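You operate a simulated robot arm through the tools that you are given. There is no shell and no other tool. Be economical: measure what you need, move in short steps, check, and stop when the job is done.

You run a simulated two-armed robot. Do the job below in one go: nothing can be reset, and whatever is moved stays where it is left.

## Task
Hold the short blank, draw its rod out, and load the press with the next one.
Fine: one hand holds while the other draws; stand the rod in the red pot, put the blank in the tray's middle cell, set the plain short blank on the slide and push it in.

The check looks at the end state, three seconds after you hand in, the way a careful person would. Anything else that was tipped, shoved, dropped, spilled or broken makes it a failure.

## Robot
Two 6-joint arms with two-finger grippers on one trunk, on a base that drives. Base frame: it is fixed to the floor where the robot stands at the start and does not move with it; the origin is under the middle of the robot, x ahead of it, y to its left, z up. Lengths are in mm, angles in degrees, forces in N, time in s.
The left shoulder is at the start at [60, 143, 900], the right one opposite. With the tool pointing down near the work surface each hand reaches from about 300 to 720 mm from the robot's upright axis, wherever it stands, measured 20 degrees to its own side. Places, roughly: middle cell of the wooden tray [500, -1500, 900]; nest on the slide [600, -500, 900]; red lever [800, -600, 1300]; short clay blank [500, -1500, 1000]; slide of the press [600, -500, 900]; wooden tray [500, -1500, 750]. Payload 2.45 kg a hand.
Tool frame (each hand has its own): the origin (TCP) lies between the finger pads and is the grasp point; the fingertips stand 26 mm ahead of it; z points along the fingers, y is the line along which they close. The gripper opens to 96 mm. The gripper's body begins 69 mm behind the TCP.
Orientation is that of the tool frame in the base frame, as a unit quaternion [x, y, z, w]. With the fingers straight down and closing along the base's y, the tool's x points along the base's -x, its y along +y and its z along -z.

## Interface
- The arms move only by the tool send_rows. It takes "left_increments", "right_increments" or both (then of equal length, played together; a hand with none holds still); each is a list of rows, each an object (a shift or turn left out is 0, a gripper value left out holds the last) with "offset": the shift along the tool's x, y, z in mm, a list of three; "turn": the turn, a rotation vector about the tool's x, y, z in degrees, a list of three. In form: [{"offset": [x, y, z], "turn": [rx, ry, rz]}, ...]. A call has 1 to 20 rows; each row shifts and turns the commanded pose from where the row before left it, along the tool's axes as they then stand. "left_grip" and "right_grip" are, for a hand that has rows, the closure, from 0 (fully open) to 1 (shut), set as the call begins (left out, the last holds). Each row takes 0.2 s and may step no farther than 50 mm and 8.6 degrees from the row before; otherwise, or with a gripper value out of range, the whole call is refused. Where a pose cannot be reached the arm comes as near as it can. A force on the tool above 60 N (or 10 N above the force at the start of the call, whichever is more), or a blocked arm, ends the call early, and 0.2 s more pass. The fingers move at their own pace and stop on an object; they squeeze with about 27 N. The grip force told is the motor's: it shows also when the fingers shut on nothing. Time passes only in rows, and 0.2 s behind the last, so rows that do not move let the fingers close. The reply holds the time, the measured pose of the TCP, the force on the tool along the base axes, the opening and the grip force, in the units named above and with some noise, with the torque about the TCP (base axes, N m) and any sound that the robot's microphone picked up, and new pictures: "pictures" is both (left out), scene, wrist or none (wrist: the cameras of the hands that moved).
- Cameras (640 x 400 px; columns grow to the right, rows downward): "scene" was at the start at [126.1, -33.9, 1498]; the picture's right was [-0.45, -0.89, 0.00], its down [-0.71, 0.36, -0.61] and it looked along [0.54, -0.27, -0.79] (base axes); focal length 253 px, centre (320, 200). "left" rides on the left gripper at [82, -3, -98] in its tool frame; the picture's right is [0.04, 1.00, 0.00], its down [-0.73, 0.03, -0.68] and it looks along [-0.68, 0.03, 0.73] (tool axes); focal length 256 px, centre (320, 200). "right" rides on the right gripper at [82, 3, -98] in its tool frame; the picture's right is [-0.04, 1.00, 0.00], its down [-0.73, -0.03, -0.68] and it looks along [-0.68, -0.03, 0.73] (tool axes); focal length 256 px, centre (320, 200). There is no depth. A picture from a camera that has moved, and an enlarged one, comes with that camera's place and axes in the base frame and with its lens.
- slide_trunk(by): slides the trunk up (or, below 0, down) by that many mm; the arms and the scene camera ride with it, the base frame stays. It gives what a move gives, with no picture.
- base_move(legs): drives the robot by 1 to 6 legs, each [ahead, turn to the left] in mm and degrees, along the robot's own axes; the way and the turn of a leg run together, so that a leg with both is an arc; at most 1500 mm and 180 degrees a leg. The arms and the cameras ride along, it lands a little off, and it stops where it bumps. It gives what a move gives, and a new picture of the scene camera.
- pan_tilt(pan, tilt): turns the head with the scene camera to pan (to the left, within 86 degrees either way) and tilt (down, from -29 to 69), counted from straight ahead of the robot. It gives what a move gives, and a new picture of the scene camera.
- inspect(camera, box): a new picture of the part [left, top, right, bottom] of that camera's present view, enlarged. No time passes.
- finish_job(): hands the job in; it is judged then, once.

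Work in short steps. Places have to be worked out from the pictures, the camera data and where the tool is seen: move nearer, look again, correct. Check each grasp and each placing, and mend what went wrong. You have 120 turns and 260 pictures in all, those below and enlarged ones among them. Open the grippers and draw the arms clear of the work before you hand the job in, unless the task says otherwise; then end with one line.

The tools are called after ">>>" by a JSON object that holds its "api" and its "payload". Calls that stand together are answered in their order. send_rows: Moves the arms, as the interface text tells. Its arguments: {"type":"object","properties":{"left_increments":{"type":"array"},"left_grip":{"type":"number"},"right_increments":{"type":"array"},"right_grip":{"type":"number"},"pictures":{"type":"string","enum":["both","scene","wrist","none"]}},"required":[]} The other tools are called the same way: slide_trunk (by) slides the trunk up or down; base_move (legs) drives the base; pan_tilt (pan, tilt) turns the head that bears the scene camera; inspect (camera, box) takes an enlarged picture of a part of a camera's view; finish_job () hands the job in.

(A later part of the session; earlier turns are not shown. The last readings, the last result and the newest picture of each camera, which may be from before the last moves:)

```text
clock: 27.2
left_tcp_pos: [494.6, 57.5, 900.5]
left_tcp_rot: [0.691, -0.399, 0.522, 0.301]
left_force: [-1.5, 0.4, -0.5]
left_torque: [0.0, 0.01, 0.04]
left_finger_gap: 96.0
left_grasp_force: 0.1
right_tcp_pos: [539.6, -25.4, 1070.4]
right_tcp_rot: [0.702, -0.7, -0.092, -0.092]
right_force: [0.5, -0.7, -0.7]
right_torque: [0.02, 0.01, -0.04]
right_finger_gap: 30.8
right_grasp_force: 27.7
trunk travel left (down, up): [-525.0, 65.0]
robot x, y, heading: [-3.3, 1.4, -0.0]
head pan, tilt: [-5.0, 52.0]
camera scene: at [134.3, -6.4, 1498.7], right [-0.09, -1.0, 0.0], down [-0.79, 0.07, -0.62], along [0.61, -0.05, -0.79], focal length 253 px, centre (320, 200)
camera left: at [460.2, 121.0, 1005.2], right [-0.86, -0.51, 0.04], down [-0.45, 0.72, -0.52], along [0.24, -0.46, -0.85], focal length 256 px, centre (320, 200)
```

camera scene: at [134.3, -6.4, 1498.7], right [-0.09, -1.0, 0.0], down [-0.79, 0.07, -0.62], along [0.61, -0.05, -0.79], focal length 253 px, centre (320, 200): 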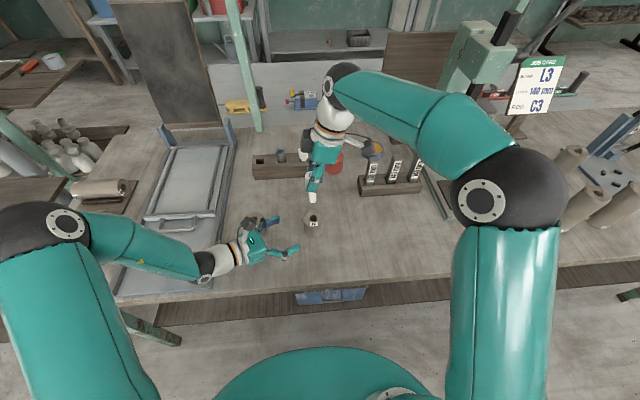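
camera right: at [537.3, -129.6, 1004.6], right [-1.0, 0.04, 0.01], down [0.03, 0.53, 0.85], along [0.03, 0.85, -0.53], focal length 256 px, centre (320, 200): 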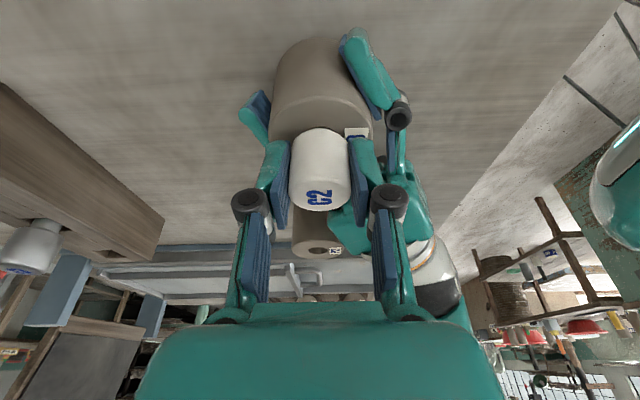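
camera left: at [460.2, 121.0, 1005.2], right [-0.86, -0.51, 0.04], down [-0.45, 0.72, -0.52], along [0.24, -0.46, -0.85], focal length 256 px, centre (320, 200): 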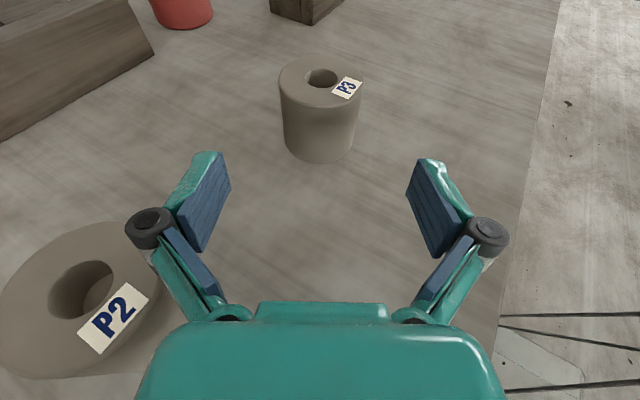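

P3 stands free. I lift the left hand up and to the left and make it vertical again.

>>> {"api": "send_rows", "payload": {"left_increments": [{"offset": [22.3, -13.5, -30.8]}, {"offset": [22.3, -13.5, -30.8]}, {"offset": [22.3, -13.5, -30.8]}, {"offset": [22.3, -13.5, -30.8]}, {"offset": [22.3, -13.5, -30.8]}, {"offset": [22.3, -13.5, -30.8]}, {"offset": [22.3, -13.5, -30.8]}, {"offset": [22.3, -13.5, -30.8]}, {"turn": [0, -8.2, 0]}, {"turn": [0, -8.2, 0]}, {"turn": [0, -8.2, 0]}, {"turn": [0, -8.2, 0]}, {"turn": [0, -8.2, 0]}, {"turn": [0, -8.2, 0]}, {"turn": [0, -8.2, 0]}, {"turn": [0, -8.2, 0]}, {"turn": [0, -8.4, 0]}], "pictures": "none"}}

>>> {"api": "pan_tilt", "payload": {"pan": -5, "tilt": 69}}

```text
clock: 30.8
left_tcp_pos: [494.9, 271.7, 1138.4]
left_tcp_rot: [0.867, -0.499, 0.0, -0.001]
left_force: [1.1, -0.1, 0.0]
left_torque: [0.0, 0.03, 0.0]
left_finger_gap: 96.1
left_grasp_force: 0.0
right_tcp_pos: [540.0, -25.9, 1069.4]
right_tcp_rot: [-0.701, 0.701, 0.093, 0.092]
right_force: [0.3, -1.1, -1.2]
right_torque: [0.0, 0.03, -0.03]
right_finger_gap: 30.9
right_grasp_force: 26.6
trunk travel left (down, up): [-525.0, 65.0]
robot x, y, heading: [-0.8, -3.2, 0.4]
head pan, tilt: [-5.0, 52.0]
```

```text
clock: 31.6
left_tcp_pos: [494.3, 272.8, 1139.1]
left_tcp_rot: [0.867, -0.499, 0.0, 0.0]
left_force: [0.2, -0.6, 0.6]
left_torque: [-0.01, -0.01, 0.01]
left_finger_gap: 95.9
left_grasp_force: 0.1
right_tcp_pos: [541.1, -26.4, 1069.5]
right_tcp_rot: [0.701, -0.701, -0.092, -0.092]
right_force: [0.6, -0.7, -0.2]
right_torque: [-0.03, -0.02, 0.0]
right_finger_gap: 30.6
right_grasp_force: 26.6
trunk travel left (down, up): [-525.0, 65.0]
robot x, y, heading: [-3.6, 2.6, -0.0]
head pan, tilt: [-5.0, 68.8]
camera scene: at [115.9, -5.1, 1479.4], right [-0.09, -1.0, 0.0], down [-0.93, 0.08, -0.36], along [0.36, -0.03, -0.93], focal length 253 px, centre (320, 200)
```

scene: 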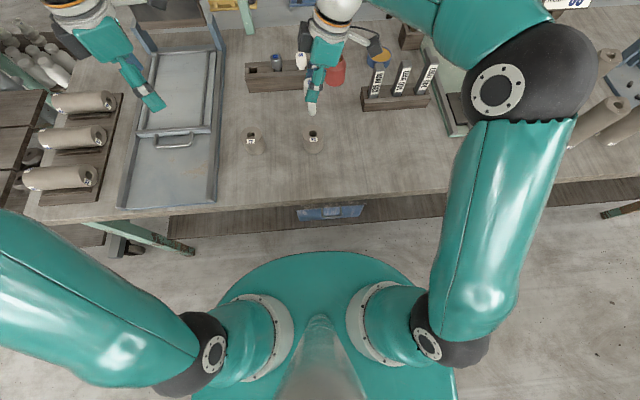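

The bench edge is about 349, leaving room to drive a little. Before that, I swing the right hand about the vertical rod axis by -90° so its wrist leans back toward the robot and gains reach.

>>> {"api": "send_rows", "payload": {"right_increments": [{"turn": [2.12, 0, 7.92]}, {"turn": [2.12, 0, 7.92]}, {"turn": [2.12, 0, 7.92]}, {"turn": [2.12, 0, 7.92]}, {"turn": [2.12, 0, 7.92]}, {"turn": [2.12, 0, 7.92]}, {"turn": [2.12, 0, 7.92]}, {"turn": [2.12, 0, 7.92]}, {"turn": [2.12, 0, 7.92]}, {"turn": [2.12, 0, 7.92]}, {"turn": [2.12, 0, 7.92]}], "pictures": "wrist"}}

>>> {"api": "slide_trunk", "payload": {"by": 60}}

>>> {"api": "base_move", "payload": {"legs": [[60, 0]]}}

```text
clock: 34.0
left_tcp_pos: [494.5, 272.9, 1139.2]
left_tcp_rot: [0.866, -0.499, 0.001, 0.001]
left_force: [0.0, -0.1, 0.7]
left_torque: [0.0, 0.02, 0.02]
left_finger_gap: 96.1
left_grasp_force: 0.1
right_tcp_pos: [540.8, -24.6, 1069.5]
right_tcp_rot: [0.002, 0.991, -0.001, 0.131]
right_force: [0.8, 0.9, 0.0]
right_torque: [-0.01, 0.0, 0.02]
right_finger_gap: 30.8
right_grasp_force: 27.0
trunk travel left (down, up): [-525.0, 65.0]
robot x, y, heading: [0.3, 3.1, 0.1]
head pan, tilt: [-5.0, 68.8]
camera right: at [436.7, -21.6, 1143.9], right [0.04, 1.0, 0.01], down [0.53, -0.03, 0.85], along [0.84, -0.03, -0.53], focal length 256 px, centre (320, 200)
```

right: 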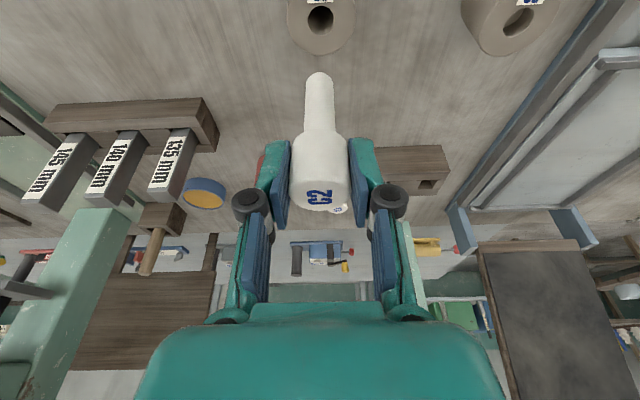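

```text
clock: 35.0
left_tcp_pos: [494.1, 272.4, 1198.7]
left_tcp_rot: [0.866, -0.5, -0.001, 0.0]
left_force: [0.0, -0.3, 0.2]
left_torque: [0.0, -0.02, 0.0]
left_finger_gap: 96.0
left_grasp_force: 0.0
right_tcp_pos: [540.2, -25.5, 1129.4]
right_tcp_rot: [0.002, 0.992, 0.0, 0.13]
right_force: [0.2, -0.1, -0.6]
right_torque: [0.02, 0.0, -0.01]
right_finger_gap: 30.8
right_grasp_force: 27.1
trunk travel left (down, up): [-585.0, 5.0]
robot x, y, heading: [1.3, -0.3, 0.0]
head pan, tilt: [-5.0, 68.8]
```

```text
clock: 36.0
left_tcp_pos: [556.8, 272.2, 1197.5]
left_tcp_rot: [0.866, -0.501, 0.0, 0.0]
left_force: [0.6, 0.3, -0.4]
left_torque: [0.04, 0.06, 0.01]
left_finger_gap: 96.2
left_grasp_force: 0.0
right_tcp_pos: [602.6, -27.3, 1126.5]
right_tcp_rot: [0.003, 0.992, 0.0, 0.128]
right_force: [0.1, 1.4, -0.9]
right_torque: [-0.01, 0.01, -0.03]
right_finger_gap: 31.1
right_grasp_force: 27.2
trunk travel left (down, up): [-585.0, 5.0]
robot x, y, heading: [57.2, -0.6, -0.2]
head pan, tilt: [-5.0, 68.8]
camera scene: at [179.0, -5.2, 1539.1], right [-0.09, -1.0, 0.0], down [-0.93, 0.08, -0.36], along [0.36, -0.03, -0.93], focal length 253 px, centre (320, 200)
```

scene: 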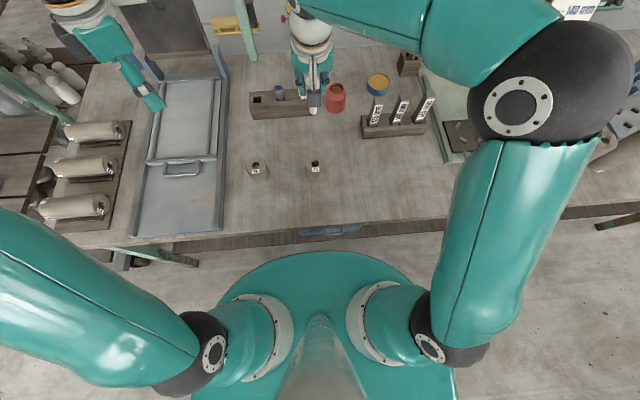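

The base moved without trouble. The pot mouth now looks to be at about [797,-112,914], so I move the rod above it with its bottom at about 950.

>>> {"api": "send_rows", "payload": {"right_increments": [{"offset": [0, -30, 0]}, {"offset": [0, -30, 0]}, {"offset": [0, -25, 0]}, {"offset": [-33, 0, 24.8]}, {"offset": [-33, 0, 24.8]}, {"offset": [-33, 0, 24.8]}, {"offset": [-33, 0, 24.8]}, {"offset": [-33, 0, 24.8]}], "pictures": "both"}}

>>> {"api": "inspect", "payload": {"camera": "scene", "box": [240, 20, 440, 145]}}

```text
clock: 37.8
left_tcp_pos: [553.4, 273.2, 1199.6]
left_tcp_rot: [0.866, -0.5, 0.0, -0.001]
left_force: [-0.1, 1.6, -0.2]
left_torque: [-0.02, -0.02, -0.04]
left_finger_gap: 95.9
left_grasp_force: 0.1
right_tcp_pos: [773.9, -113.3, 1046.4]
right_tcp_rot: [0.002, 0.992, 0.0, 0.128]
right_force: [0.4, 0.6, -0.1]
right_torque: [0.03, -0.04, 0.0]
right_finger_gap: 30.9
right_grasp_force: 26.8
right hand out of reach, approached as far as the arm can: row 8
trunk travel left (down, up): [-585.0, 5.0]
robot x, y, heading: [58.6, 1.1, -0.2]
head pan, tilt: [-5.0, 68.8]
camera scene: at [175.8, -5.5, 1539.4], right [-0.09, -1.0, 0.0], down [-0.93, 0.08, -0.36], along [0.36, -0.03, -0.93], focal length 253 px, centre (320, 200)
camera right: at [671.6, -108.5, 1120.6], right [0.04, 1.0, 0.01], down [0.54, -0.03, 0.84], along [0.84, -0.03, -0.54], focal length 256 px, centre (320, 200)
```

scene: 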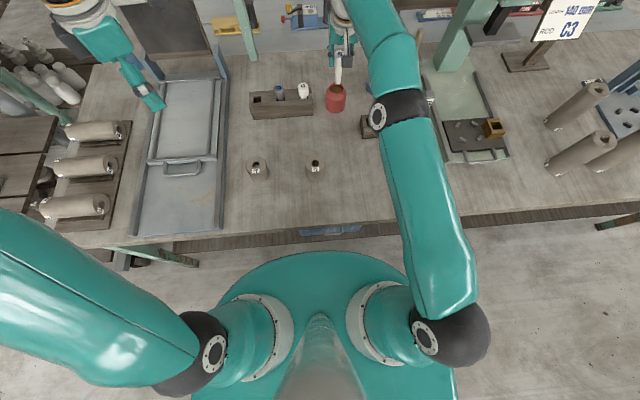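
right: 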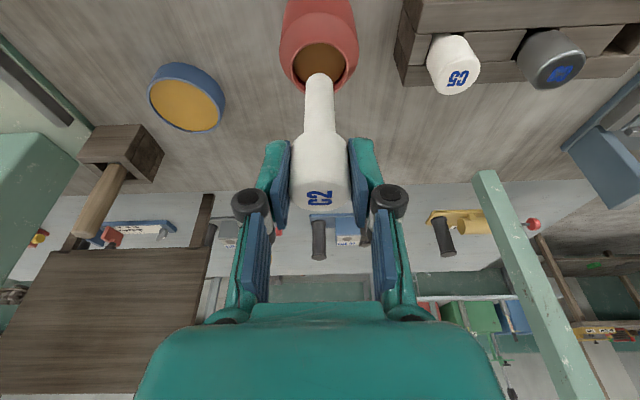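

```text
3.20 times, centred on (340, 82) of scene
camera zoom: at [175.8, -5.5, 1539.4], right [-0.09, -1.0, 0.0], down [-0.93, 0.08, -0.36], along [0.36, -0.03, -0.93], focal length 810 px, centre (256, 576)
```

zoom: 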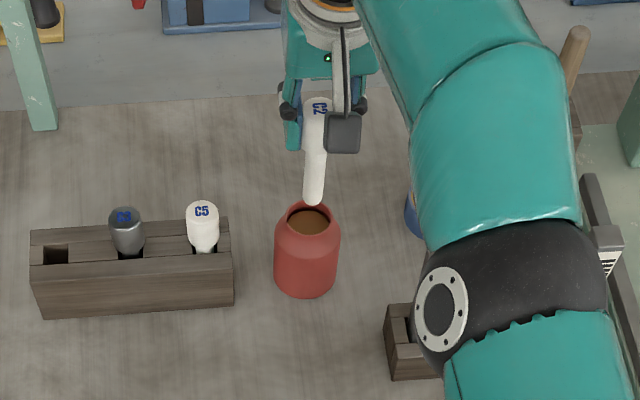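

The rod is 16 mm short of the pot mouth at (790,-113), and the arm is at its limit. I drive 25 mm further.

>>> {"api": "base_move", "payload": {"legs": [[25, 0]]}}

>>> {"api": "inspect", "payload": {"camera": "right", "box": [220, 0, 420, 125]}}

>>> {"api": "inspect", "payload": {"camera": "scene", "box": [240, 20, 440, 145]}}

```text
clock: 38.6
left_tcp_pos: [579.6, 271.8, 1198.1]
left_tcp_rot: [0.866, -0.501, 0.0, 0.0]
left_force: [0.9, 0.7, -0.9]
left_torque: [-0.03, 0.06, -0.01]
left_finger_gap: 95.9
left_grasp_force: 0.1
right_tcp_pos: [800.4, -112.0, 1045.8]
right_tcp_rot: [0.003, 0.992, -0.001, 0.128]
right_force: [0.4, -0.4, -1.1]
right_torque: [-0.04, 0.0, 0.01]
right_finger_gap: 31.0
right_grasp_force: 27.0
trunk travel left (down, up): [-585.0, 5.0]
robot x, y, heading: [84.4, -0.1, -0.1]
head pan, tilt: [-5.0, 68.8]
camera scene: at [202.4, -5.2, 1539.3], right [-0.09, -1.0, 0.0], down [-0.93, 0.08, -0.36], along [0.36, -0.03, -0.93], focal length 253 px, centre (320, 200)
```

scene: 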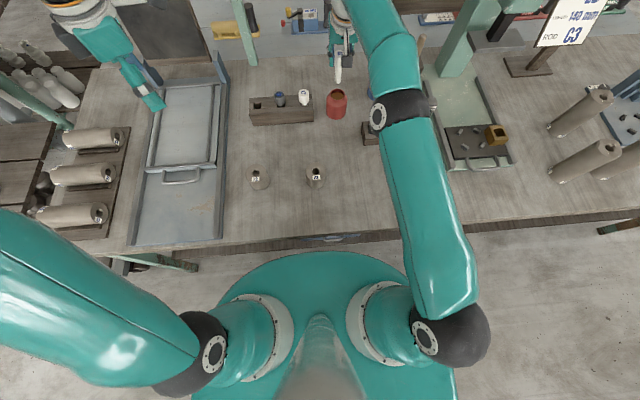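

```text
3.20 times, centred on (320, 62) of right
camera zoom: at [698.0, -108.2, 1120.6], right [0.04, 1.0, 0.01], down [0.54, -0.03, 0.84], along [0.84, -0.03, -0.54], focal length 819 px, centre (320, 640)
```

zoom: 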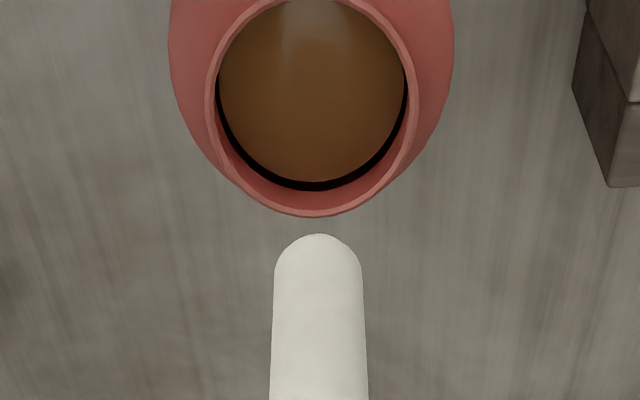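

```text
3.20 times, centred on (340, 82) of scene
camera zoom: at [202.4, -5.2, 1539.3], right [-0.09, -1.0, 0.0], down [-0.93, 0.08, -0.36], along [0.36, -0.03, -0.93], focal length 810 px, centre (256, 576)
```

zoom: 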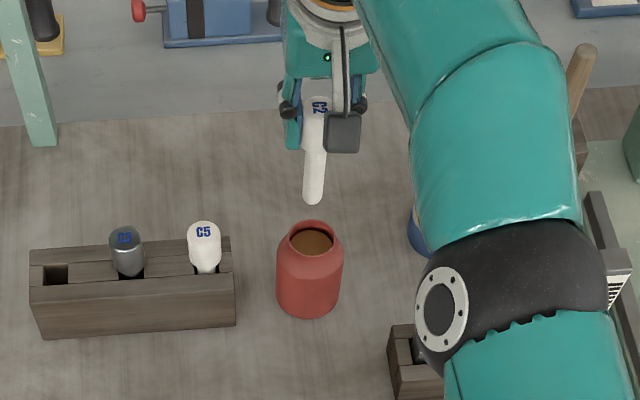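

Both cameras agree that the rod is 12 mm too far in x and aligned in y. I correct that and lower 70 mm.

>>> {"api": "send_rows", "payload": {"right_increments": [{"offset": [11.6, 0, -3.1]}, {"offset": [4.5, 0, 16.9]}, {"offset": [4.5, 0, 16.9]}, {"offset": [2.6, 0, 9.7]}, {"offset": [2.6, 0, 9.7]}, {"offset": [2.6, 0, 9.7]}], "pictures": "none"}}

>>> {"api": "inspect", "payload": {"camera": "right", "box": [220, 30, 420, 230]}}

>>> {"api": "inspect", "payload": {"camera": "scene", "box": [240, 20, 440, 145]}}

```text
clock: 40.0
left_tcp_pos: [579.1, 270.3, 1198.7]
left_tcp_rot: [0.865, -0.502, 0.001, 0.0]
left_force: [-0.4, 0.2, -0.3]
left_torque: [-0.02, -0.02, 0.02]
left_finger_gap: 96.1
left_grasp_force: 0.0
right_tcp_pos: [786.6, -113.4, 982.1]
right_tcp_rot: [0.002, 0.992, -0.001, 0.129]
right_force: [0.4, 0.6, -1.3]
right_torque: [0.02, 0.0, 0.04]
right_finger_gap: 30.6
right_grasp_force: 26.7
trunk travel left (down, up): [-585.0, 5.0]
robot x, y, heading: [84.4, 1.8, -0.3]
head pan, tilt: [-5.0, 68.8]
```

```text
2.00 times, centred on (320, 130) of right
camera zoom: at [683.9, -109.3, 1056.9], right [0.04, 1.0, 0.01], down [0.53, -0.03, 0.84], along [0.84, -0.03, -0.54], focal length 512 px, centre (320, 340)
```

zoom: 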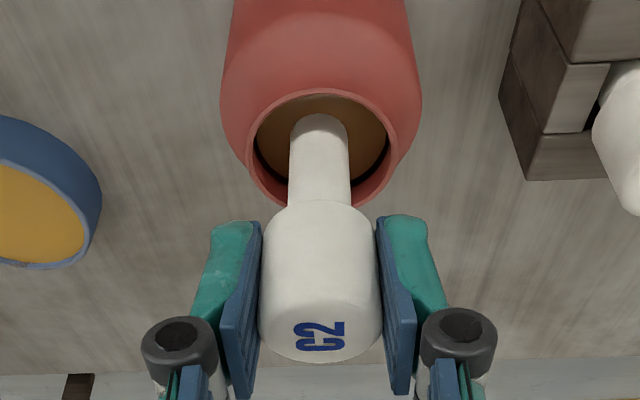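

```text
3.20 times, centred on (340, 82) of scene
camera zoom: at [200.8, -5.3, 1539.4], right [-0.09, -1.0, 0.0], down [-0.93, 0.08, -0.36], along [0.36, -0.03, -0.93], focal length 810 px, centre (256, 576)
```

zoom: 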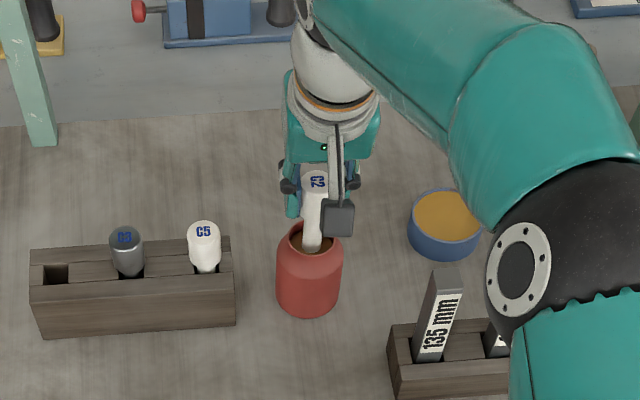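

The rod tail is inside the mouth. I keep lowering in 5 mm steps and watch the force.

>>> {"api": "send_rows", "payload": {"right_increments": [{"offset": [1.3, 0, 4.83]}, {"offset": [1.3, 0, 4.83]}, {"offset": [1.3, 0, 4.83]}, {"offset": [1.3, 0, 4.83]}, {"offset": [1.3, 0, 4.83]}], "pictures": "none"}}

>>> {"api": "inspect", "payload": {"camera": "right", "box": [220, 30, 420, 230]}}

```text
clock: 41.2
left_tcp_pos: [578.9, 272.1, 1199.3]
left_tcp_rot: [0.866, -0.5, -0.001, 0.0]
left_force: [-0.7, 0.5, -0.5]
left_torque: [-0.03, -0.01, -0.02]
left_finger_gap: 96.1
left_grasp_force: 0.0
right_tcp_pos: [788.0, -112.7, 957.0]
right_tcp_rot: [0.003, 0.992, 0.0, 0.129]
right_force: [0.2, -0.3, -0.1]
right_torque: [0.0, 0.04, -0.01]
right_finger_gap: 30.7
right_grasp_force: 27.0
trunk travel left (down, up): [-585.0, 5.0]
robot x, y, heading: [81.6, -2.5, -0.2]
head pan, tilt: [-5.0, 68.8]
```

```text
2.00 times, centred on (320, 130) of right
camera zoom: at [684.4, -108.5, 1031.7], right [0.04, 1.0, 0.01], down [0.53, -0.03, 0.84], along [0.84, -0.03, -0.54], focal length 512 px, centre (320, 340)
```

zoom: 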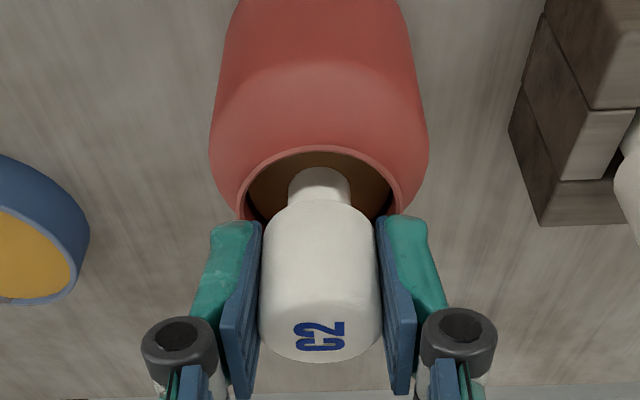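

No contact yet. I lower another 10 mm in small steps.

>>> {"api": "send_rows", "payload": {"right_increments": [{"offset": [0.8, 0, 2.9]}, {"offset": [0.8, 0, 2.9]}, {"offset": [0.8, 0, 2.9]}, {}], "pictures": "none"}}

>>> {"api": "inspect", "payload": {"camera": "right", "box": [220, 30, 420, 230]}}

```text
clock: 42.2
left_tcp_pos: [578.5, 270.9, 1198.6]
left_tcp_rot: [0.865, -0.501, 0.0, 0.0]
left_force: [-0.6, -0.1, 0.3]
left_torque: [0.0, -0.03, 0.06]
left_finger_gap: 95.9
left_grasp_force: 0.0
right_tcp_pos: [787.4, -111.7, 950.2]
right_tcp_rot: [0.002, 0.991, 0.0, 0.132]
right_force: [1.1, -0.5, 6.3]
right_torque: [-0.01, -0.03, 0.03]
right_finger_gap: 30.5
right_grasp_force: 27.0
trunk travel left (down, up): [-585.0, 5.0]
robot x, y, heading: [81.6, 0.4, -0.3]
head pan, tilt: [-5.0, 68.8]
```

```text
2.00 times, centred on (320, 130) of right
camera zoom: at [684.1, -108.3, 1024.1], right [0.04, 1.0, 0.01], down [0.53, -0.03, 0.85], along [0.85, -0.03, -0.53], focal length 512 px, centre (320, 340)
```

zoom: 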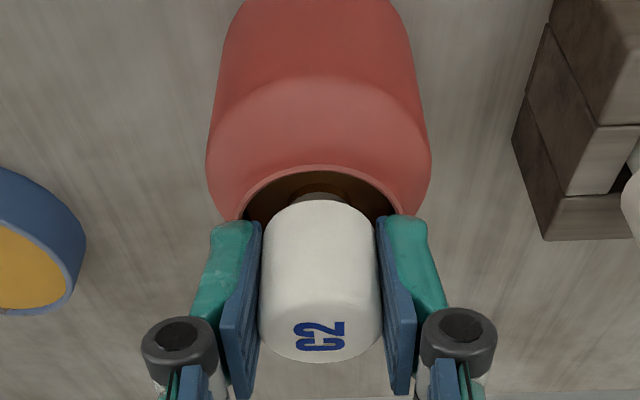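

Contact is a 6 N upward force with the rod standing on the pot's floor. I open the fingers part way, since the rack is near, then rise straight up.

>>> {"api": "send_rows", "payload": {"right_increments": [{}, {}, {}], "right_grip": 0.4, "pictures": "wrist"}}

```text
clock: 43.0
left_tcp_pos: [580.3, 272.8, 1198.3]
left_tcp_rot: [0.865, -0.501, 0.0, 0.0]
left_force: [-0.4, -0.5, 0.7]
left_torque: [0.02, -0.01, -0.04]
left_finger_gap: 95.9
left_grasp_force: 0.0
right_tcp_pos: [787.8, -112.8, 948.2]
right_tcp_rot: [0.002, 0.992, -0.001, 0.13]
right_force: [-0.5, 0.9, -0.4]
right_torque: [0.02, -0.02, -0.02]
right_finger_gap: 57.6
right_grasp_force: 0.1
trunk travel left (down, up): [-585.0, 5.0]
robot x, y, heading: [81.6, 0.8, -0.2]
head pan, tilt: [-5.0, 68.8]
camera right: at [684.1, -108.4, 1022.9], right [0.04, 1.0, 0.01], down [0.53, -0.03, 0.84], along [0.84, -0.03, -0.54], focal length 256 px, centre (320, 200)
```

right: 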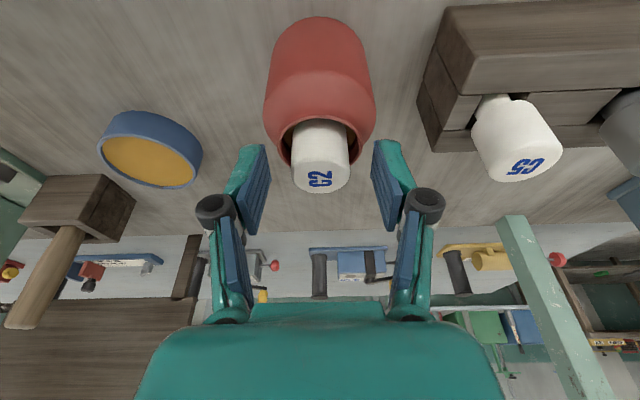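

The rod stands freely in the pot. I rise 150 mm and then pull back.

>>> {"api": "send_rows", "payload": {"right_increments": [{"offset": [-7.8, 0, -29]}, {"offset": [-7.8, 0, -29]}, {"offset": [-7.8, 0, -29]}, {"offset": [-7.8, 0, -29]}, {"offset": [-7.8, 0, -29]}, {"offset": [38.6, 0, -10.4]}, {"offset": [38.6, 0, -10.4]}, {"offset": [38.6, 0, -10.4]}, {"offset": [38.6, 0, -10.4]}, {"offset": [38.6, 0, -10.4]}, {"turn": [0, 7.5, 0]}, {"turn": [0, 7.5, 0]}], "right_grip": 0.4, "pictures": "both"}}

>>> {"api": "inspect", "payload": {"camera": "scene", "box": [240, 20, 440, 145]}}

```text
clock: 45.6
left_tcp_pos: [578.4, 272.4, 1199.5]
left_tcp_rot: [0.865, -0.501, 0.0, 0.0]
left_force: [-0.2, 0.4, 0.4]
left_torque: [0.01, 0.0, -0.01]
left_finger_gap: 95.9
left_grasp_force: 0.1
right_tcp_pos: [583.5, -111.6, 1096.6]
right_tcp_rot: [0.003, 1.0, 0.0, -0.001]
right_force: [-0.6, 0.0, -0.1]
right_torque: [0.04, 0.0, 0.0]
right_finger_gap: 57.3
right_grasp_force: 0.0
right hand out of reach, approached as far as the arm can: row 5
trunk travel left (down, up): [-585.0, 5.0]
robot x, y, heading: [87.7, 5.4, -0.0]
head pan, tilt: [-5.0, 68.8]
camera scene: at [200.4, -5.3, 1539.4], right [-0.09, -1.0, 0.0], down [-0.93, 0.08, -0.36], along [0.36, -0.03, -0.93], focal length 253 px, centre (320, 200)
camera right: at [502.4, -108.3, 1196.4], right [0.04, 1.0, 0.0], down [0.73, -0.03, 0.68], along [0.68, -0.03, -0.74], focal length 256 px, centre (320, 200)
```

scene: 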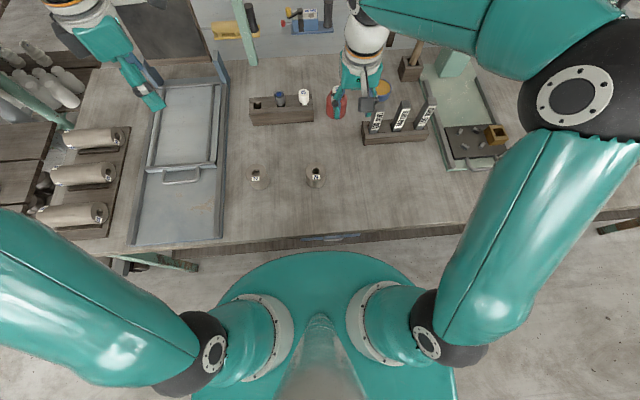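
right: 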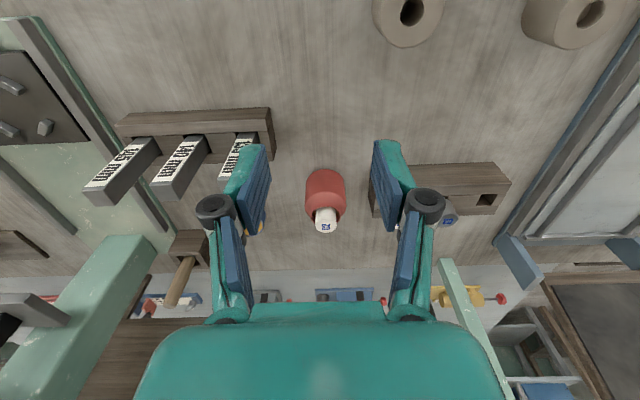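

```text
3.20 times, centred on (340, 82) of scene
camera zoom: at [200.4, -5.3, 1539.4], right [-0.09, -1.0, 0.0], down [-0.93, 0.08, -0.36], along [0.36, -0.03, -0.93], focal length 810 px, centre (256, 576)
```

zoom: 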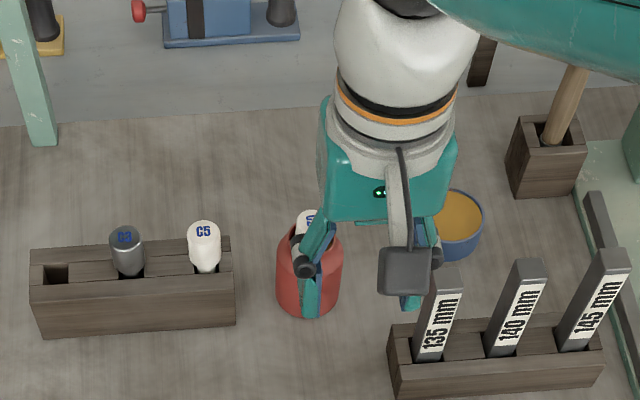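

The rod stands in the red pot. Before picking blanks up I look toward the tray on the far right.

>>> {"api": "pan_tilt", "payload": {"pan": -62, "tilt": 28}}

```text
clock: 46.9
left_tcp_pos: [579.5, 271.2, 1198.7]
left_tcp_rot: [0.866, -0.501, 0.0, 0.0]
left_force: [-0.9, -0.2, -0.6]
left_torque: [-0.05, -0.01, 0.02]
left_finger_gap: 95.8
left_grasp_force: 0.1
right_tcp_pos: [583.8, -111.9, 1096.6]
right_tcp_rot: [0.002, 1.0, 0.0, 0.0]
right_force: [-0.6, -0.1, 0.3]
right_torque: [0.01, -0.02, 0.0]
right_finger_gap: 57.7
right_grasp_force: 0.0
trunk travel left (down, up): [-585.0, 5.0]
robot x, y, heading: [83.3, -4.6, -0.1]
head pan, tilt: [-62.0, 28.0]
camera scene: at [187.6, -80.9, 1594.0], right [-0.88, -0.47, 0.0], down [-0.22, 0.42, -0.88], along [0.41, -0.78, -0.47], focal length 253 px, centre (320, 200)
```

scene: 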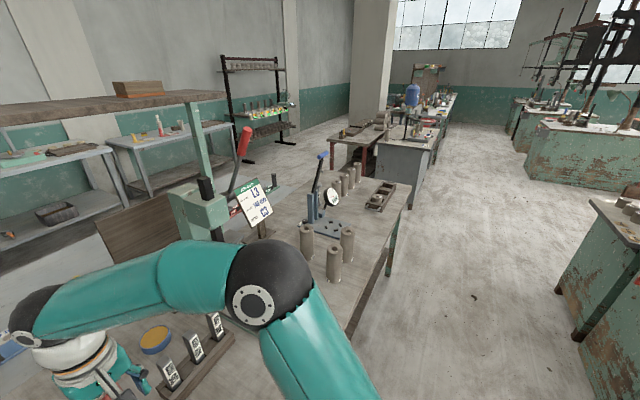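

>>> {"api": "inspect", "payload": {"camera": "scene", "box": [280, 140, 440, 290]}}

```text
2.67 times, centred on (360, 215) of scene
camera zoom: at [187.6, -80.9, 1594.0], right [-0.88, -0.47, 0.0], down [-0.22, 0.42, -0.88], along [0.41, -0.78, -0.47], focal length 675 px, centre (213, 160)
```

zoom: 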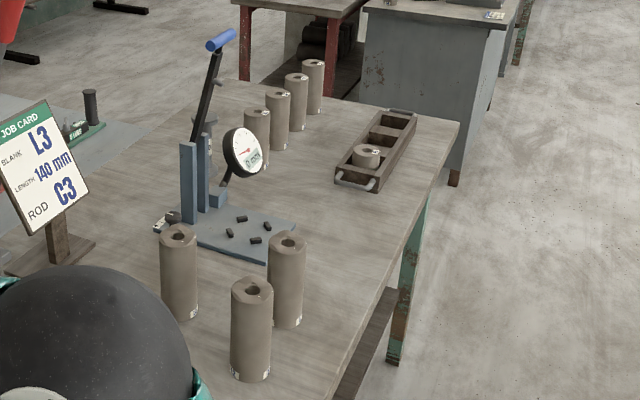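

The tray at about [495,-1556] has a short blank in its near cell, and the middle cell is empty. I take P3 with the right hand, starting with a move above it.

>>> {"api": "send_rows", "payload": {"right_increments": [{"offset": [10.7, 21.7, 26.7]}, {"offset": [10.7, 21.7, 26.7]}, {"offset": [10.7, 21.7, 26.7]}, {"offset": [10.7, 21.7, 26.7]}], "right_grip": 0, "pictures": "wrist"}}

```text
clock: 47.9
left_tcp_pos: [580.7, 273.4, 1199.4]
left_tcp_rot: [0.866, -0.5, -0.001, 0.0]
left_force: [0.4, 0.5, -0.4]
left_torque: [-0.03, 0.0, -0.03]
left_finger_gap: 96.0
left_grasp_force: 0.0
right_tcp_pos: [542.4, -27.1, 991.5]
right_tcp_rot: [0.003, 1.0, 0.0, 0.001]
right_force: [0.7, 0.7, -0.5]
right_torque: [0.0, 0.02, -0.05]
right_finger_gap: 96.2
right_grasp_force: 0.1
trunk travel left (down, up): [-585.0, 5.0]
robot x, y, heading: [83.5, -4.3, -0.1]
head pan, tilt: [-62.0, 28.0]
camera right: at [460.8, -23.2, 1090.3], right [0.04, 1.0, 0.0], down [0.73, -0.03, 0.68], along [0.68, -0.03, -0.73], focal length 256 px, centre (320, 200)
```

right: 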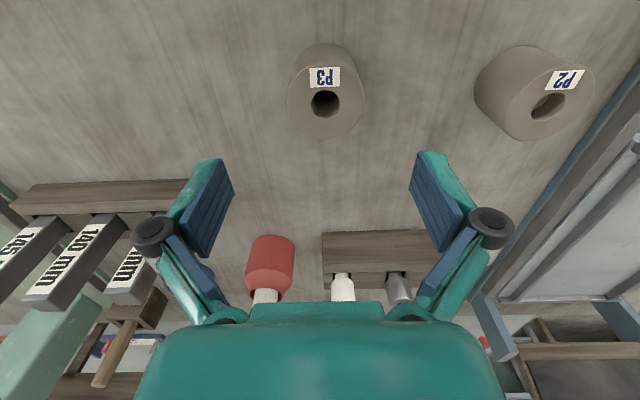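

P3 is at [540,-23]. I descend to grip its upper part and close.

>>> {"api": "send_rows", "payload": {"right_increments": [{"offset": [2, 4, 32]}, {"offset": [0, 0, 32]}, {"offset": [0, 0, 30]}, {}], "right_grip": 0, "pictures": "wrist"}}

>>> {"api": "send_rows", "payload": {"right_increments": [{}, {}, {}, {}], "right_grip": 1, "pictures": "wrist"}}

```text
clock: 48.9
left_tcp_pos: [579.6, 271.4, 1199.7]
left_tcp_rot: [0.866, -0.501, 0.0, 0.0]
left_force: [0.5, 0.5, 0.2]
left_torque: [0.06, -0.02, -0.05]
left_finger_gap: 95.9
left_grasp_force: 0.1
right_tcp_pos: [537.1, -22.3, 896.0]
right_tcp_rot: [0.002, 1.0, 0.001, 0.0]
right_force: [-1.0, 0.0, -0.5]
right_torque: [-0.07, 0.0, -0.01]
right_finger_gap: 96.1
right_grasp_force: 0.2
trunk travel left (down, up): [-585.0, 5.0]
robot x, y, heading: [83.5, -0.1, -0.2]
head pan, tilt: [-62.0, 28.0]
camera right: at [456.3, -18.3, 994.6], right [0.05, 1.0, 0.0], down [0.73, -0.03, 0.68], along [0.68, -0.03, -0.74], focal length 256 px, centre (320, 200)
```

right: 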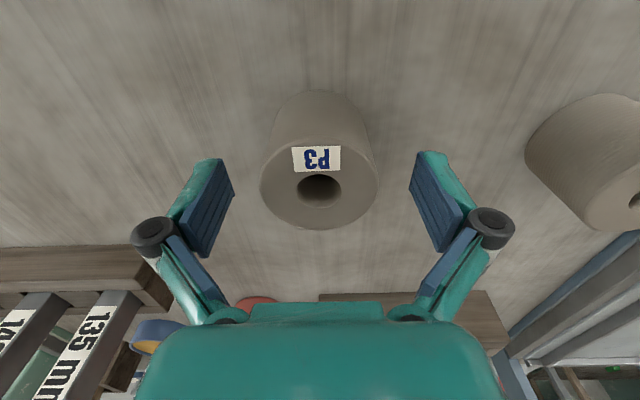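

```text
clock: 49.9
left_tcp_pos: [578.1, 273.2, 1199.6]
left_tcp_rot: [0.866, -0.501, 0.0, 0.0]
left_force: [0.1, -0.4, -1.2]
left_torque: [-0.01, 0.02, -0.02]
left_finger_gap: 96.2
left_grasp_force: 0.1
right_tcp_pos: [538.2, -21.1, 896.6]
right_tcp_rot: [0.003, 1.0, 0.0, -0.001]
right_force: [-0.2, -0.1, 0.1]
right_torque: [-0.01, 0.0, 0.0]
right_finger_gap: 59.7
right_grasp_force: 27.0
trunk travel left (down, up): [-585.0, 5.0]
robot x, y, heading: [85.8, 2.6, -0.1]
head pan, tilt: [-62.0, 28.0]
camera right: at [456.7, -18.2, 994.7], right [0.04, 1.0, 0.0], down [0.73, -0.03, 0.68], along [0.68, -0.03, -0.74], focal length 256 px, centre (320, 200)
```

right: 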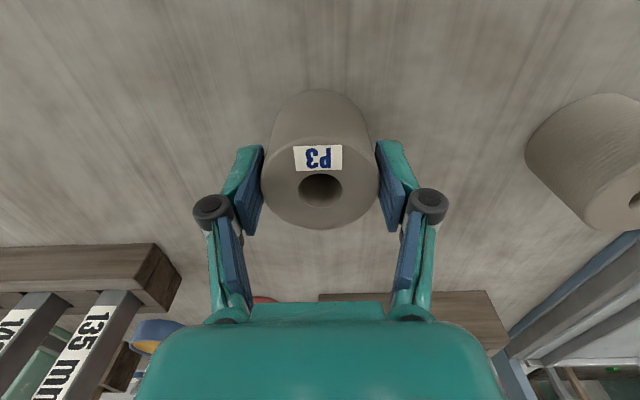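

P3 is gripped. I lift it and draw it in for travel.

>>> {"api": "send_rows", "payload": {"right_increments": [{"offset": [0, 0, -20]}, {"offset": [0, 0, -40]}, {"offset": [0, 0, -40]}, {"offset": [0, 0, -40]}, {"offset": [0, 0, -40]}, {"offset": [20, -35, 0]}, {"offset": [20, -35, 0]}, {"offset": [20, -35, 0]}, {"offset": [20, -35, 0]}, {"offset": [20, -35, 0]}], "left_increments": [{}, {}, {}, {}, {}, {}, {}, {}, {}, {}], "pictures": "wrist"}}

```text
clock: 52.1
left_tcp_pos: [577.6, 271.3, 1201.5]
left_tcp_rot: [0.866, -0.5, 0.0, -0.001]
left_force: [-0.6, -0.1, -0.1]
left_torque: [0.0, -0.05, -0.02]
left_finger_gap: 96.1
left_grasp_force: 0.1
right_tcp_pos: [437.4, -197.1, 1076.8]
right_tcp_rot: [0.002, 1.0, 0.0, 0.0]
right_force: [-0.7, -1.1, -1.8]
right_torque: [-0.01, -0.02, -0.01]
right_finger_gap: 59.5
right_grasp_force: 27.1
trunk travel left (down, up): [-585.0, 5.0]
robot x, y, heading: [85.7, -3.0, -0.1]
head pan, tilt: [-62.0, 28.0]
camera right: at [355.2, -193.0, 1176.4], right [0.04, 1.0, 0.0], down [0.73, -0.03, 0.68], along [0.68, -0.03, -0.73], focal length 256 px, centre (320, 200)
camera left: at [621.3, 201.2, 1298.3], right [-0.85, -0.53, 0.0], down [-0.39, 0.62, 0.68], along [-0.36, 0.57, -0.73], focal length 256 px, centre (320, 200)
```

right: 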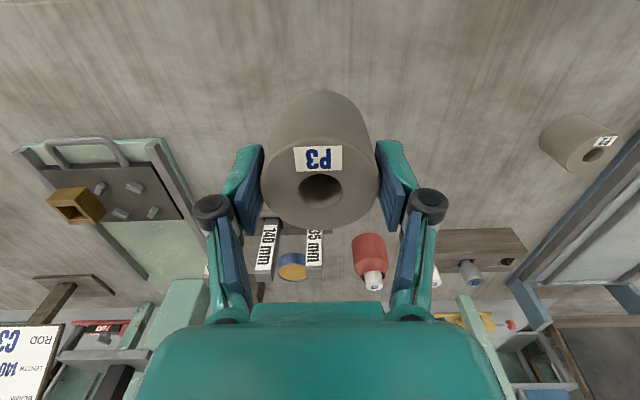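
left: 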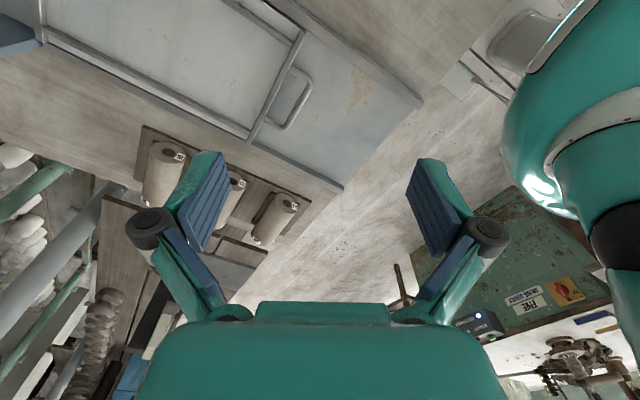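

P3 is held. I zoom in on the blank already in the tray to see what it is before deciding on the next one.

>>> {"api": "inspect", "payload": {"camera": "scene", "box": [355, 170, 405, 215]}}

>>> {"api": "inspect", "payload": {"camera": "right", "box": [0, 120, 200, 300]}}

>>> {"api": "inspect", "payload": {"camera": "right", "box": [520, 80, 640, 200]}}

```text
8.89 times, centred on (380, 192) of scene
camera zoom: at [185.9, -82.1, 1594.1], right [-0.88, -0.47, 0.0], down [-0.22, 0.42, -0.88], along [0.41, -0.78, -0.47], focal length 2249 px, centre (-213, 267)
```

zoom: 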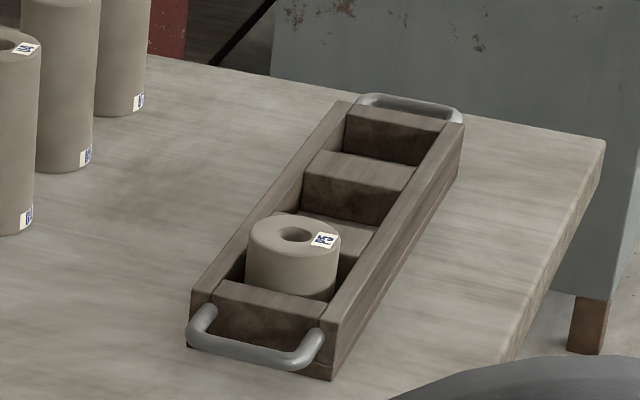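

```text
2.22 times, centred on (100, 210) of right
camera zoom: at [355.2, -193.0, 1176.4], right [0.04, 1.0, 0.0], down [0.73, -0.03, 0.68], along [0.68, -0.03, -0.73], focal length 569 px, centre (809, 178)
```

zoom: 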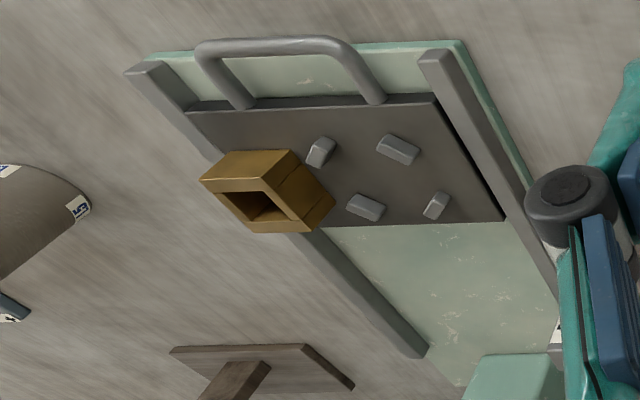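

```text
3.33 times, centred on (580, 140) of right
camera zoom: at [355.2, -193.0, 1176.4], right [0.04, 1.0, 0.0], down [0.73, -0.03, 0.68], along [0.68, -0.03, -0.73], focal length 853 px, centre (-547, 400)
```

zoom: 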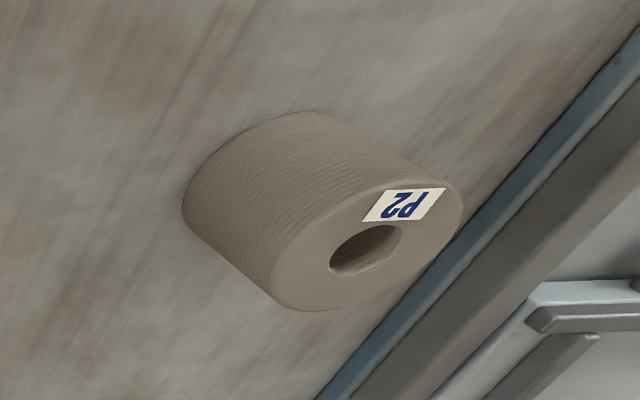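

The tray already holds P5 in its near cell, while P2 stands bare on the bench beside P3's old place, so I take P2 as the plain next one. I move the left hand above it.

>>> {"api": "send_rows", "payload": {"left_increments": [{"offset": [15.3, 13.8, 33.3]}, {"offset": [15.3, 13.8, 33.3]}, {"offset": [15.3, 13.8, 33.3]}, {"offset": [15.3, 13.8, 33.3]}, {"offset": [15.3, 13.8, 33.3]}, {"offset": [15.3, 13.8, 33.3]}], "pictures": "wrist"}}

```text
clock: 53.5
left_tcp_pos: [553.4, 149.2, 1000.9]
left_tcp_rot: [0.866, -0.5, 0.001, 0.0]
left_force: [0.3, 1.0, 0.5]
left_torque: [0.02, 0.02, 0.02]
left_finger_gap: 95.7
left_grasp_force: 0.0
right_tcp_pos: [437.8, -196.2, 1078.0]
right_tcp_rot: [0.002, 1.0, -0.001, 0.0]
right_force: [0.9, -0.6, -2.2]
right_torque: [0.0, 0.01, -0.03]
right_finger_gap: 59.7
right_grasp_force: 27.1
trunk travel left (down, up): [-585.0, 5.0]
robot x, y, heading: [88.1, -1.9, -0.2]
head pan, tilt: [-62.0, 28.0]
camera left: at [597.0, 79.9, 1098.3], right [-0.85, -0.53, 0.0], down [-0.39, 0.62, 0.68], along [-0.36, 0.57, -0.73], focal length 256 px, centre (320, 200)
```

left: 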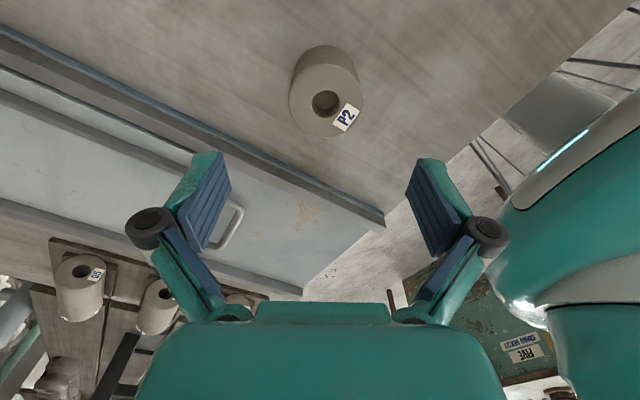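

P2 is nearly centred. I correct by 5 mm, descend and grip its upper part.

>>> {"api": "send_rows", "payload": {"left_increments": [{"offset": [0, 4.5, 35]}, {"offset": [0, 0, 35]}, {"offset": [0, 0, 35]}, {}], "left_grip": 0, "pictures": "wrist"}}

>>> {"api": "send_rows", "payload": {"left_increments": [{}, {}, {}, {}], "left_grip": 1, "pictures": "wrist"}}

```text
clock: 54.5
left_tcp_pos: [547.9, 148.8, 896.8]
left_tcp_rot: [0.866, -0.501, 0.0, 0.0]
left_force: [0.4, 0.1, -0.1]
left_torque: [-0.04, -0.01, -0.02]
left_finger_gap: 95.9
left_grasp_force: 0.1
right_tcp_pos: [436.7, -195.9, 1076.4]
right_tcp_rot: [0.002, 1.0, -0.001, -0.001]
right_force: [0.1, -0.6, -2.9]
right_torque: [-0.02, -0.01, -0.01]
right_finger_gap: 59.5
right_grasp_force: 27.1
trunk travel left (down, up): [-585.0, 5.0]
robot x, y, heading: [89.1, -1.2, 0.1]
head pan, tilt: [-62.0, 28.0]
camera left: at [591.6, 79.7, 994.0], right [-0.85, -0.53, 0.0], down [-0.39, 0.62, 0.68], along [-0.36, 0.57, -0.73], focal length 256 px, centre (320, 200)
```

left: 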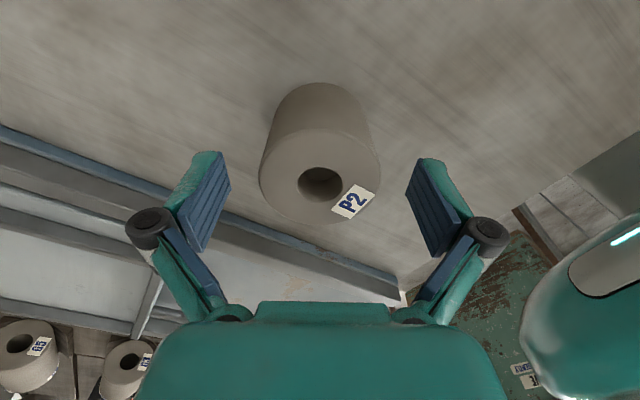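

```text
clock: 55.5
left_tcp_pos: [548.8, 149.2, 895.8]
left_tcp_rot: [0.866, -0.501, 0.0, -0.001]
left_force: [0.2, 0.7, 0.0]
left_torque: [-0.01, 0.03, -0.01]
left_finger_gap: 59.7
left_grasp_force: 27.1
right_tcp_pos: [438.0, -195.2, 1077.2]
right_tcp_rot: [0.002, 1.0, 0.001, -0.001]
right_force: [-0.4, -0.4, -1.5]
right_torque: [-0.02, 0.02, 0.03]
right_finger_gap: 59.5
right_grasp_force: 27.3
trunk travel left (down, up): [-585.0, 5.0]
robot x, y, heading: [82.7, -0.1, -0.3]
head pan, tilt: [-62.0, 28.0]
camera left: at [592.1, 79.6, 993.9], right [-0.85, -0.53, 0.0], down [-0.39, 0.62, 0.68], along [-0.36, 0.57, -0.73], focal length 256 px, centre (320, 200)
```

left: 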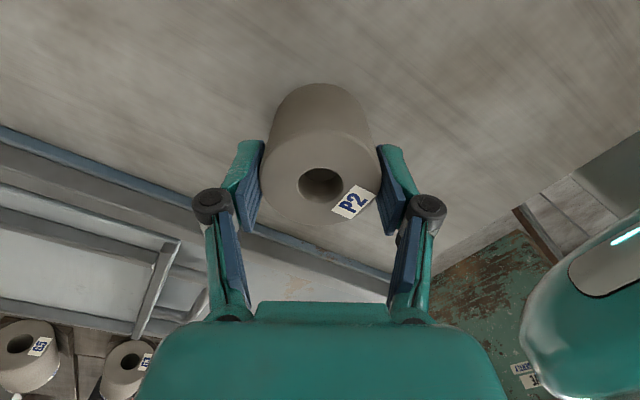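

P2 is gripped. I lift it, draw it in, then back off and drive around toward the press.

>>> {"api": "send_rows", "payload": {"left_increments": [{"offset": [0, 0, -20]}, {"offset": [0, 0, -40]}, {"offset": [0, 0, -40]}, {"offset": [0, 0, -40]}, {"offset": [0, 0, -40]}, {"offset": [-16, 28, 0]}, {"offset": [-16, 28, 0]}, {"offset": [-16, 28, 0]}, {"offset": [-16, 28, 0]}], "pictures": "none"}}

>>> {"api": "base_move", "payload": {"legs": [[-300, 0]]}}

```text
clock: 57.5
left_tcp_pos: [418.2, 148.6, 1076.5]
left_tcp_rot: [0.865, -0.501, 0.001, 0.0]
left_force: [-0.5, -0.9, -2.4]
left_torque: [0.03, 0.01, -0.01]
left_finger_gap: 59.3
left_grasp_force: 26.7
right_tcp_pos: [436.7, -195.5, 1078.3]
right_tcp_rot: [0.002, 1.0, -0.001, 0.0]
right_force: [0.1, -0.1, -1.9]
right_torque: [-0.04, -0.01, 0.0]
right_finger_gap: 59.3
right_grasp_force: 26.9
trunk travel left (down, up): [-585.0, 5.0]
robot x, y, heading: [85.1, -3.4, -0.1]
head pan, tilt: [-62.0, 28.0]
```

```text
clock: 59.5
left_tcp_pos: [122.0, 145.6, 1074.2]
left_tcp_rot: [0.864, -0.503, 0.0, 0.0]
left_force: [-0.7, -0.6, -2.6]
left_torque: [0.02, -0.02, 0.02]
left_finger_gap: 59.0
left_grasp_force: 26.9
right_tcp_pos: [138.7, -197.1, 1078.2]
right_tcp_rot: [0.006, 1.0, 0.001, 0.0]
right_force: [0.8, 0.9, -2.2]
right_torque: [0.03, -0.02, -0.01]
right_finger_gap: 59.6
right_grasp_force: 26.7
trunk travel left (down, up): [-585.0, 5.0]
robot x, y, heading: [-210.3, -0.8, -0.3]
head pan, tilt: [-62.0, 28.0]
camera scene: at [-111.8, -80.8, 1594.2], right [-0.89, -0.46, 0.0], down [-0.22, 0.42, -0.88], along [0.41, -0.78, -0.47], focal length 253 px, centre (320, 200)
```

scene: 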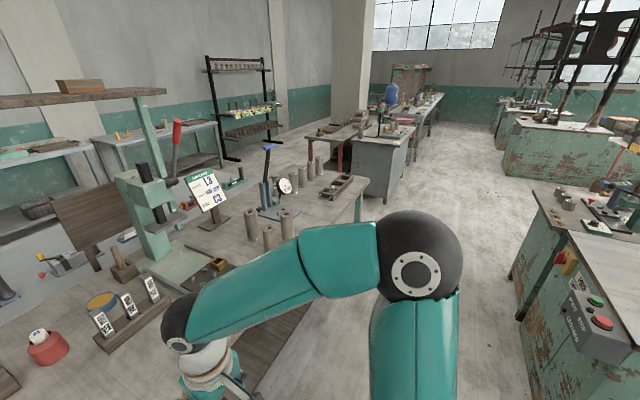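

The aisle is clear. I turn right, drive 600 mm along the bench and turn back to face it.

>>> {"api": "base_move", "payload": {"legs": [[0, -90], [600, 0], [0, 90]]}}

>>> {"api": "pan_tilt", "payload": {"pan": 10, "tilt": 45}}

```text
clock: 63.4
left_tcp_pos: [0.8, -301.2, 1075.8]
left_tcp_rot: [-0.357, 0.934, 0.0, 0.002]
left_force: [-0.1, -0.8, -2.6]
left_torque: [0.0, -0.06, -0.02]
left_finger_gap: 59.3
left_grasp_force: 27.1
right_tcp_pos: [-331.4, -390.3, 1077.5]
right_tcp_rot: [0.631, 0.775, 0.003, -0.002]
right_force: [-1.1, -0.3, -2.7]
right_torque: [0.01, -0.08, 0.01]
right_finger_gap: 59.7
right_grasp_force: 26.9
trunk travel left (down, up): [-585.0, 5.0]
robot x, y, heading: [-168.4, 7.9, -79.8]
head pan, tilt: [-62.0, 28.0]
stopped in leg 1: the robot was blocked; the commanded pose is now the measured one
camera scene: at [-234.1, -112.0, 1593.7], right [-0.62, 0.78, 0.0], down [0.37, 0.29, -0.88], along [-0.69, -0.55, -0.47], focal length 253 px, centre (320, 200)
```

scene: 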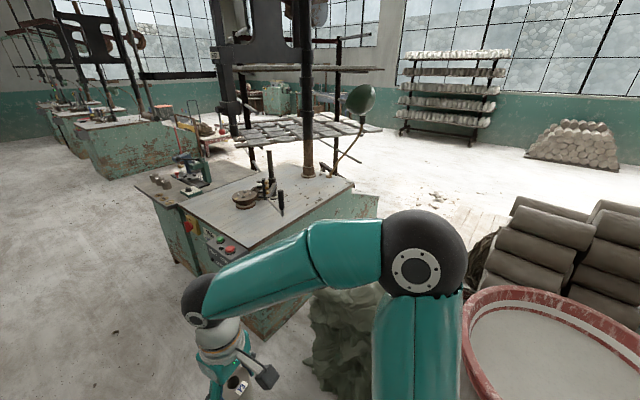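

```text
clock: 64.8
left_tcp_pos: [4.3, -300.8, 1075.7]
left_tcp_rot: [-0.356, 0.934, 0.001, 0.0]
left_force: [1.0, -0.3, -2.7]
left_torque: [-0.02, 0.03, 0.01]
left_finger_gap: 59.3
left_grasp_force: 27.5
right_tcp_pos: [-329.7, -387.4, 1078.0]
right_tcp_rot: [0.631, 0.776, 0.002, -0.002]
right_force: [-0.6, 0.2, -2.2]
right_torque: [0.03, 0.0, -0.01]
right_finger_gap: 59.6
right_grasp_force: 27.1
trunk travel left (down, up): [-585.0, 5.0]
robot x, y, heading: [-170.4, 8.3, -79.6]
head pan, tilt: [10.0, 45.0]
camera scene: at [-130.7, -129.6, 1568.2], right [-0.94, -0.35, 0.0], down [-0.25, 0.66, -0.71], along [0.25, -0.66, -0.71], focal length 253 px, centre (320, 200)
```

scene: 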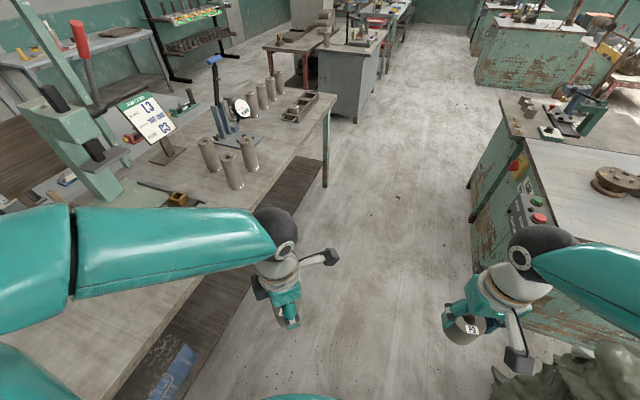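

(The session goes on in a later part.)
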